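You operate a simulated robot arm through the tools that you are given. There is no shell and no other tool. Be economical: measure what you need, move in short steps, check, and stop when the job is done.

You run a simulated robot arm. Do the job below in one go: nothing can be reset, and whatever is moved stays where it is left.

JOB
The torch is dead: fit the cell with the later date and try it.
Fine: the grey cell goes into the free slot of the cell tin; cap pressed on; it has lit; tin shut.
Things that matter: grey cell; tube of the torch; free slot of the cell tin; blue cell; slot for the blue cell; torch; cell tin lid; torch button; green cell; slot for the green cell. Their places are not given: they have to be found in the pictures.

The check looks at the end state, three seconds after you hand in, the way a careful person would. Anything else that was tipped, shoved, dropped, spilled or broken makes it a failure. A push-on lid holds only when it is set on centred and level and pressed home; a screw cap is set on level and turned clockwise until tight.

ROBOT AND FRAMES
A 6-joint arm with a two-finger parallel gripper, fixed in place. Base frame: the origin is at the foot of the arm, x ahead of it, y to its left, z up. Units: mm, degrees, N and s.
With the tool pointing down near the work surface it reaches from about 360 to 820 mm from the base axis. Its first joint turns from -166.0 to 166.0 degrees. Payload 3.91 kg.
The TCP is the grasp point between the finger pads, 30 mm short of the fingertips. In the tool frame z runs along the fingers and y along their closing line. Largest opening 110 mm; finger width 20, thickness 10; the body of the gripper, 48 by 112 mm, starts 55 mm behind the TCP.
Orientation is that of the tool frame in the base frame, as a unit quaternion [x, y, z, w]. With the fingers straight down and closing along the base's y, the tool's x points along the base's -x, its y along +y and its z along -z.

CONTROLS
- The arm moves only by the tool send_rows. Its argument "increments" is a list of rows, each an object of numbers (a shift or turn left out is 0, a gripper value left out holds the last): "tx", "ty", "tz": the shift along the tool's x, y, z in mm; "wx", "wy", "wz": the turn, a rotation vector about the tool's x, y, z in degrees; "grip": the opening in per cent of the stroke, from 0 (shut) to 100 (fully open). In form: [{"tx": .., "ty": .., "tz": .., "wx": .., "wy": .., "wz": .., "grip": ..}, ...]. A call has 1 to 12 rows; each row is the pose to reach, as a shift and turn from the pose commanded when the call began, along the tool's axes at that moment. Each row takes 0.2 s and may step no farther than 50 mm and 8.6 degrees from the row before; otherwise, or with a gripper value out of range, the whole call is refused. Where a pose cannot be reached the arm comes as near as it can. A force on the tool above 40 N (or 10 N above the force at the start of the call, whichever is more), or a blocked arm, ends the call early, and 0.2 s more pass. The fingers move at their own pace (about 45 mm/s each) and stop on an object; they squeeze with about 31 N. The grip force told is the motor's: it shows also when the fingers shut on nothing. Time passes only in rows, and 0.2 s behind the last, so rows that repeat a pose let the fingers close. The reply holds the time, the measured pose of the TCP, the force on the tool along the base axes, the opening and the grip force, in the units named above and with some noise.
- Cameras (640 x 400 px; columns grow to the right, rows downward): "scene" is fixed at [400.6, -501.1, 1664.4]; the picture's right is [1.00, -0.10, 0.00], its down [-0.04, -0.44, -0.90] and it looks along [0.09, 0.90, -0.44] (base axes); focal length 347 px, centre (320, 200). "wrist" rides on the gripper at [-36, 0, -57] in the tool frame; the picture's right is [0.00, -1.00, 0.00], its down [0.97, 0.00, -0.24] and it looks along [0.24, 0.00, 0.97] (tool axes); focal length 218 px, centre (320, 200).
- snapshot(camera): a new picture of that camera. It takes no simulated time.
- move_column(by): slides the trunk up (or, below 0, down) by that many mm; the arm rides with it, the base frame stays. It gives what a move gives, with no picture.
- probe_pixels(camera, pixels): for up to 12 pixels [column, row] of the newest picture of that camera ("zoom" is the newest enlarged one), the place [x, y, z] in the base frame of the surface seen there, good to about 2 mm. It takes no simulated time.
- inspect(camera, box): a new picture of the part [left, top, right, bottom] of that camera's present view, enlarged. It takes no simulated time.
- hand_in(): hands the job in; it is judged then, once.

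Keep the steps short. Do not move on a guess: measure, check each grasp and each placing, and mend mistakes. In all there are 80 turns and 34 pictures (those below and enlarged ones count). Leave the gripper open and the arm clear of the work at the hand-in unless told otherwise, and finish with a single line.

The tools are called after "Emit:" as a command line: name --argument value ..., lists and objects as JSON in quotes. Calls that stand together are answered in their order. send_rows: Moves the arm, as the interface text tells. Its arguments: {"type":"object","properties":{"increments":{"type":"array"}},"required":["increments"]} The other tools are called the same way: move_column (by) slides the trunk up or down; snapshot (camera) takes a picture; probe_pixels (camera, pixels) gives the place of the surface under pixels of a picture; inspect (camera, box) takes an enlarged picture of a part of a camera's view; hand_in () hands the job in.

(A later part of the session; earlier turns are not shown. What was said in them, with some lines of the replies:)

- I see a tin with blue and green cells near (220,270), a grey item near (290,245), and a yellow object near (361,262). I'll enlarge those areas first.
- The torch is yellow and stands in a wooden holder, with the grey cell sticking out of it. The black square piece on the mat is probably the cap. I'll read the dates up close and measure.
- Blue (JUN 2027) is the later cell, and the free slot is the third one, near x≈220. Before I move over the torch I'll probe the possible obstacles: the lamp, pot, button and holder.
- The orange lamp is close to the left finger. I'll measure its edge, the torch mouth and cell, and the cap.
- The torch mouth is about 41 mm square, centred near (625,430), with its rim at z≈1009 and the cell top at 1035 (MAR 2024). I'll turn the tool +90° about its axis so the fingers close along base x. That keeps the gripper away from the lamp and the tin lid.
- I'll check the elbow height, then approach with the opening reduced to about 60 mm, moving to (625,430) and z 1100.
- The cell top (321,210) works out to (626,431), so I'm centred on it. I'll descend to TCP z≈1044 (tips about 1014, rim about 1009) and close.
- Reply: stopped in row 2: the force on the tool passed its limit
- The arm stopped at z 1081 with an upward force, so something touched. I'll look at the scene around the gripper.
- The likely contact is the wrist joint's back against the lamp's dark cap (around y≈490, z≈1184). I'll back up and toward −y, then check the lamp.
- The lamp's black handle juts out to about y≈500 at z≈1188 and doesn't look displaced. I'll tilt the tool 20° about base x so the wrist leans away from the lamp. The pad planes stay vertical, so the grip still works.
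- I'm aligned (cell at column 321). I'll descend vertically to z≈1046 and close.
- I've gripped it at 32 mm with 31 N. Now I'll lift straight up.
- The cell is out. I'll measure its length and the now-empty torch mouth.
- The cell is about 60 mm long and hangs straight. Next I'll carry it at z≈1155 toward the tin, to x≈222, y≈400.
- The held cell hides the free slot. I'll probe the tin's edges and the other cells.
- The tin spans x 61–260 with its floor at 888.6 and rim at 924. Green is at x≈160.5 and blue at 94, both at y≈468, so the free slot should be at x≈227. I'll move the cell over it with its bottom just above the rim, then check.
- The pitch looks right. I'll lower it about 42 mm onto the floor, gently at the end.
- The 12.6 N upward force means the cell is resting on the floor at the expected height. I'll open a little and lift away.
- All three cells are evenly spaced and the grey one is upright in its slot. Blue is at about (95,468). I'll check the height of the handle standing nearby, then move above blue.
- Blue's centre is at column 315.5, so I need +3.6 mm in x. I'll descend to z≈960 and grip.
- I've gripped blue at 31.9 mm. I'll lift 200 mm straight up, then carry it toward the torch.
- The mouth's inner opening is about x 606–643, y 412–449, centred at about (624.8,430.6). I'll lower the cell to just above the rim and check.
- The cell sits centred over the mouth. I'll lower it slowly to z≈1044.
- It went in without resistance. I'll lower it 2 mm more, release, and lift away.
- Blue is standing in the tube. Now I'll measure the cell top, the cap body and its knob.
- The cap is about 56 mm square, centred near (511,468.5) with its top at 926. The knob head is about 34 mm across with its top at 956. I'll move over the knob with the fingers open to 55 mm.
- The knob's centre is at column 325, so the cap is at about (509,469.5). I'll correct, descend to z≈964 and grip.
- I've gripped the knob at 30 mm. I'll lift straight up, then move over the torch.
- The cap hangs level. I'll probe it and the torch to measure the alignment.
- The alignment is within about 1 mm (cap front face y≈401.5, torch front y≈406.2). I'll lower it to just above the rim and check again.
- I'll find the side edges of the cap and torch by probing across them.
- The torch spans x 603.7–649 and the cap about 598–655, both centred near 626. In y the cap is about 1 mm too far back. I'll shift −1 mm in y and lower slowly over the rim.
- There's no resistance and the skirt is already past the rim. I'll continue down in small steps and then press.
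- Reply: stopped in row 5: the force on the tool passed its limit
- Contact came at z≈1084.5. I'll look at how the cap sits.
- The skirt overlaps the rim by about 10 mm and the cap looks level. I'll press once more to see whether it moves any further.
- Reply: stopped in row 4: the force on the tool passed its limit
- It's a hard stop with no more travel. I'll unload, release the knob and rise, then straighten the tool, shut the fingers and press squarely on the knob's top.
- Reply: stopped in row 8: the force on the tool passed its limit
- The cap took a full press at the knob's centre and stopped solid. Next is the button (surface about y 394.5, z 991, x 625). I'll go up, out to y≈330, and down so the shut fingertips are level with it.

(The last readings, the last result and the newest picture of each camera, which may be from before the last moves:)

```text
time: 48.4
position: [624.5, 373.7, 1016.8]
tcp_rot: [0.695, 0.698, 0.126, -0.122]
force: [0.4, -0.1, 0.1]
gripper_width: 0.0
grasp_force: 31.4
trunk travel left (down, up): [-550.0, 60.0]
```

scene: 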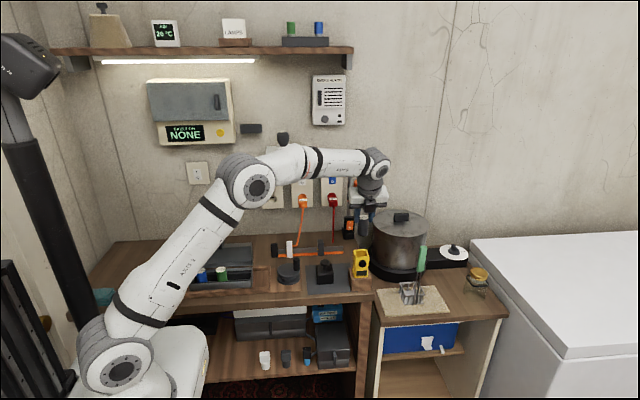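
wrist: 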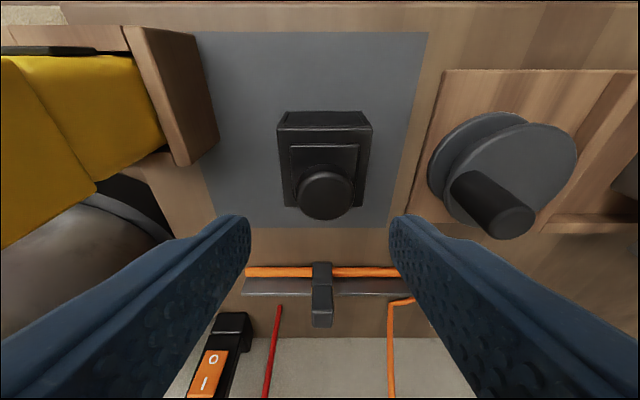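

There's no contact yet at y 373.7. I'll continue in 1 mm steps while watching the force.

Emit:
send_rows --increments '[{"tx": 0.94, "tz": 0.34}, {"tx": 1.9, "tz": 0.7}, {"tx": 2.8, "tz": 1.0}, {"tx": 2.8, "tz": 1.0}]'

```text
time: 49.4
position: [623.6, 375.7, 1016.0]
tcp_rot: [0.694, 0.698, 0.126, -0.123]
force: [0.0, -0.6, -0.7]
gripper_width: 0.0
grasp_force: 31.1
trunk travel left (down, up): [-550.0, 60.0]
```

Emit:
send_rows --increments '[{"tx": 0.94, "tz": 0.34}, {"tx": 1.9, "tz": 0.7}, {"tx": 2.8, "tz": 1.0}, {"tx": 2.8, "tz": 1.0}]'

```text
time: 50.4
position: [624.5, 378.3, 1014.7]
tcp_rot: [0.694, 0.698, 0.126, -0.123]
force: [0.3, -0.9, 1.3]
gripper_width: 0.1
grasp_force: 31.7
trunk travel left (down, up): [-550.0, 60.0]
```

Emit:
send_rows --increments '[{"tx": 0.94, "tz": 0.34}, {"tx": 1.9, "tz": 0.7}, {"tx": 2.8, "tz": 1.0}, {"tx": 2.8, "tz": 1.0}]'

```text
time: 51.4
position: [624.8, 381.0, 1016.9]
tcp_rot: [0.695, 0.697, 0.126, -0.123]
force: [-0.5, -1.8, 0.6]
gripper_width: 0.1
grasp_force: 30.8
trunk travel left (down, up): [-550.0, 60.0]
```

A small reaction (−1.8 N) is building. I'll push a little further.

Emit:
send_rows --increments '[{"tx": 0.94, "tz": 0.34}, {"tx": 1.9, "tz": 0.7}, {"tx": 1.9, "tz": 0.7}]'

```text
time: 52.2
position: [623.8, 383.1, 1015.4]
tcp_rot: [0.695, 0.698, 0.125, -0.122]
force: [0.0, -1.7, -1.2]
gripper_width: 0.0
grasp_force: 31.3
trunk travel left (down, up): [-550.0, 60.0]
```

Emit:
inspect --camera "scene" --box '[335, 220, 390, 290]'

Emit:
probe_pixels --camera "zoom" --pixels '[[320, 230], [320, 245], [320, 255], [310, 250], [330, 250], [320, 265], [300, 250], [345, 250], [320, 300], [320, 240], [320, 210], [290, 220]]'

```text
5.71 times, centred on (362, 255) of scene
```

zoom: 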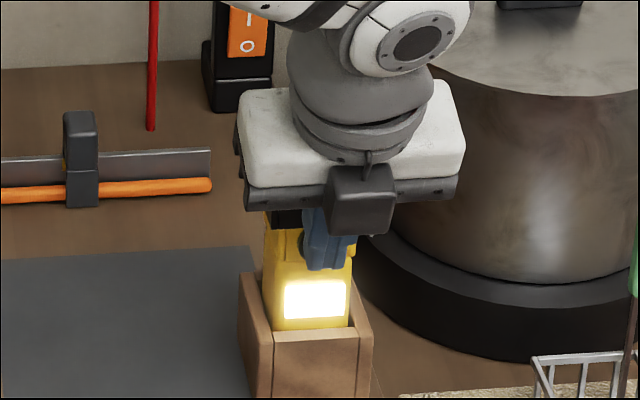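

```text
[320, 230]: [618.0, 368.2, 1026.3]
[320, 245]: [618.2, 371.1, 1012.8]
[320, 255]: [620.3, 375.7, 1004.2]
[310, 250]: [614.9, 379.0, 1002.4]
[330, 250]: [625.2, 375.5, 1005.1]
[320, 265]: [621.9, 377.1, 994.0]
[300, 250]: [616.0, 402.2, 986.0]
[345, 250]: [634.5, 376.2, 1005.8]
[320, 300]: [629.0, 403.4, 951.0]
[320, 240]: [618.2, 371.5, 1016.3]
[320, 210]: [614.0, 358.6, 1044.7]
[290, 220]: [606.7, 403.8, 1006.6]
```

The torch is lit, so the cap and cell are making contact. I'll pull straight back from the button and rise.

Emit:
send_rows --increments '[{"tx": -10, "tz": -3.7}, {"tx": -47, "tz": -17.2}, {"tx": -35, "tz": -50}, {"tx": -19, "tz": -95}, {"tx": 1, "tz": -148}, {"tx": 1, "tz": -148}]'

```text
refused: row 5 steps farther than a row can; nothing moved
```

Emit:
send_rows --increments '[{"tx": -10, "tz": -3.7}, {"tx": -47, "tz": -17.2}, {"tx": -34, "tz": -53}, {"tx": -19, "tz": -95}, {"tx": -8, "tz": -124}, {"tx": 1, "tz": -148}, {"tx": 1, "tz": -148}]'

```text
time: 53.8
position: [622.0, 334.1, 1155.6]
tcp_rot: [0.695, 0.698, 0.125, -0.122]
force: [-0.8, -0.3, -0.7]
gripper_width: 0.0
grasp_force: 31.2
trunk travel left (down, up): [-550.0, 60.0]
```

Next I'll travel diagonally at z≈1155 to behind the tin's lid (x≈161, y≈570).

Emit:
send_rows --increments '[{"tx": 20.2, "ty": -41.9, "tz": 7.4}, {"tx": 40.3, "ty": -83.8, "tz": 14.8}, {"tx": 60.5, "ty": -125.7, "tz": 22.1}, {"tx": 80.6, "ty": -167.6, "tz": 29.5}, {"tx": 100.8, "ty": -209.5, "tz": 36.9}, {"tx": 120.9, "ty": -251.4, "tz": 44.3}, {"tx": 141.1, "ty": -293.3, "tz": 51.7}, {"tx": 161.2, "ty": -335.2, "tz": 59}, {"tx": 181.4, "ty": -377.1, "tz": 66.4}, {"tx": 201.5, "ty": -419, "tz": 73.8}, {"tx": 221.6, "ty": -461, "tz": 81.2}, {"tx": 221.6, "ty": -461, "tz": 81.2}]'

```text
time: 56.4
position: [162.1, 567.0, 1153.7]
tcp_rot: [0.695, 0.697, 0.126, -0.123]
force: [-0.1, 0.1, -0.7]
gripper_width: 0.2
grasp_force: 30.9
trunk travel left (down, up): [-550.0, 60.0]
```

I'll descend behind the lid to TCP z≈1025 (tips about 993, lid top 1015, lid back about 533).

Emit:
send_rows --increments '[{"tx": -8, "tz": 31}, {"tx": -19, "tz": 62}, {"tx": -29, "tz": 92}, {"tx": -40, "tz": 122.7}, {"tx": -40, "tz": 122.7}]'

Emit:
inspect --camera "scene" --box '[165, 215, 275, 298]'

```text
time: 57.6
position: [164.1, 570.6, 1023.2]
tcp_rot: [0.694, 0.698, 0.126, -0.123]
force: [1.0, -0.2, -0.7]
gripper_width: 0.0
grasp_force: 31.3
trunk travel left (down, up): [-550.0, 60.0]
```

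```text
4.82 times, centred on (220, 256) of scene
```

zoom: 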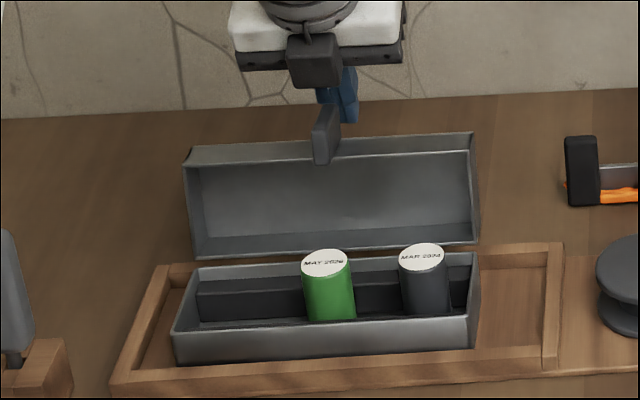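

The tab stands up at the centre. I'll probe the tab and the lid edges.

Emit:
probe_pixels --camera "zoom" --pixels '[[325, 112], [335, 110], [320, 155], [330, 140], [320, 130], [250, 158], [250, 150], [400, 140], [400, 148], [250, 185], [250, 240], [350, 105]]'

```text
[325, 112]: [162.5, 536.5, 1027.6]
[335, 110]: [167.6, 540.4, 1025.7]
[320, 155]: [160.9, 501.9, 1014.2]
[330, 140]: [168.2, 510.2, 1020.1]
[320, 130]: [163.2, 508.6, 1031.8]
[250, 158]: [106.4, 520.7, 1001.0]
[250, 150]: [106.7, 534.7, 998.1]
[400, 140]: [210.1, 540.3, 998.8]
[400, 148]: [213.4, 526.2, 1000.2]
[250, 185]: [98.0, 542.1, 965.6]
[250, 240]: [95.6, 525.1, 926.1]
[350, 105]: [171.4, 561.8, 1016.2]
```

The lid's end wall is at z≈1000, its back at y≈545, and the tab's top at z≈1032. I'll sweep slowly toward −y to tip it over its hinge.

Emit:
send_rows --increments '[{"tx": -9.4, "tz": -3.5}, {"tx": -18.8, "tz": -6.9}, {"tx": -26.3, "tz": -9.7}, {"tx": -33.8, "tz": -12.5}, {"tx": -41.3, "tz": -15.3}, {"tx": -48.8, "tz": -18}, {"tx": -56.3, "tz": -20.8}, {"tx": -63.8, "tz": -23.6}]'

```text
time: 59.4
position: [163.9, 504.9, 1025.3]
tcp_rot: [0.694, 0.698, 0.126, -0.123]
force: [0.3, 0.5, -0.6]
gripper_width: 0.1
grasp_force: 30.1
trunk travel left (down, up): [-550.0, 60.0]
```

Emit:
send_rows --increments '[{"tx": -9.4, "tz": -3.5}, {"tx": -18.8, "tz": -6.9}, {"tx": -28.1, "tz": -10.4}, {"tx": -37.5, "tz": -13.9}, {"tx": -42.2, "tz": -15.6}, {"tx": -42.2, "tz": -15.6}]'

Emit:
probe_pixels --camera "zoom" --pixels '[[325, 190]]'

```text
time: 60.8
position: [163.1, 459.4, 1023.8]
tcp_rot: [0.694, 0.698, 0.126, -0.123]
force: [-0.3, 0.3, 0.7]
gripper_width: 0.1
grasp_force: 30.8
trunk travel left (down, up): [-550.0, 60.0]
```

```text
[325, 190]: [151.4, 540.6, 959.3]
```

There was no resistance, so the lid has probably swung over. I'll come down on its top near the front to feel for it and press it shut.

Emit:
send_rows --increments '[{"tx": -11, "tz": 6.6}, {"tx": -13.7, "tz": 14.1}, {"tx": -15.1, "tz": 17.8}, {"tx": -16.5, "tz": 21.6}, {"tx": -17.9, "tz": 25.4}, {"tx": -19.3, "tz": 29.1}, {"tx": -20.7, "tz": 32.9}, {"tx": -22.1, "tz": 36.6}]'

```text
time: 62.5
position: [163.2, 452.0, 991.3]
tcp_rot: [0.693, 0.698, 0.131, -0.126]
force: [-2.7, -11.4, 27.2]
gripper_width: 0.0
grasp_force: 31.0
trunk travel left (down, up): [-550.0, 60.0]
stopped in row 8: the force on the tool passed its limit (the readings are from after the stop); the commanded pose is now the measured one
```

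The contact height (about 960) matches a closed lid, and it took a full press. I'll rise, open the gripper and move clear, then take the last picture.

Emit:
send_rows --increments '[{"tx": 7, "tz": -18.8}, {"tx": 21, "tz": -56}, {"tx": 35, "tz": -94}, {"tx": 49, "tz": -131, "grip": 60}, {"tx": 63, "tz": -169}, {"tx": 50, "tz": -200, "ty": 30}, {"tx": 15, "tz": -220, "ty": 50}, {"tx": -20, "tz": -235, "ty": 75}, {"tx": -55, "tz": -250, "ty": 100}, {"tx": -90, "tz": -260, "ty": 130}, {"tx": -90, "tz": -260, "ty": 130}]'

Emit:
snapshot --camera "scene"

```text
time: 64.9
position: [292.3, 278.6, 1200.5]
tcp_rot: [0.693, 0.698, 0.129, -0.125]
force: [0.2, 0.3, -0.7]
gripper_width: 65.8
grasp_force: 0.1
trunk travel left (down, up): [-550.0, 60.0]
```

```text
0 pictures are left
```

scene: 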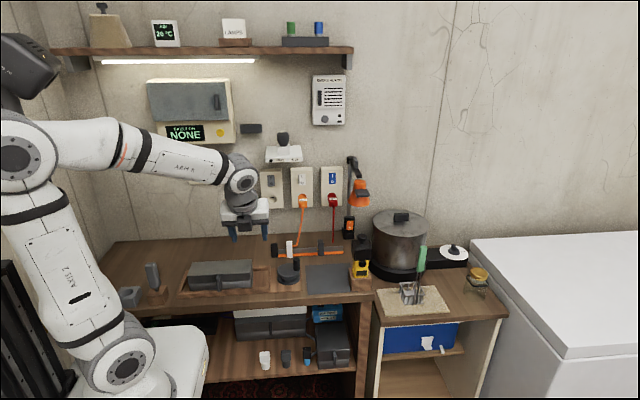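

The tin is shut and the cap is on. I'll do a last level check by probing the lid top, cap top and lamp.

Emit:
probe_pixels --camera "scene" --pixels '[[200, 268], [245, 266], [222, 265], [200, 275], [245, 274], [363, 237], [357, 248], [367, 248], [360, 197], [362, 259]]'

```text
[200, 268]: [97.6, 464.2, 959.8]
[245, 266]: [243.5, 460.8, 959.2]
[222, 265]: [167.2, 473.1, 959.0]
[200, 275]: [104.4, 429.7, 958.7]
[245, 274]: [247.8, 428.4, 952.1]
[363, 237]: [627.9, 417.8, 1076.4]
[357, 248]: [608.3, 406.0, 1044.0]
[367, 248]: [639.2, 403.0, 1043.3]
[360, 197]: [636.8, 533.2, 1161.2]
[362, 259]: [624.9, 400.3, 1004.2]
```

The lid is level at z≈959, the cap is level and seated, and the lamp hasn't moved. I'm handing in.

Emit:
hand_in

```text
The job is handed in.
```

Done: the blue JUN 2027 cell is in the torch with the cap pressed on and it lit; the grey cell is in the tin's free slot and the tin is shut.
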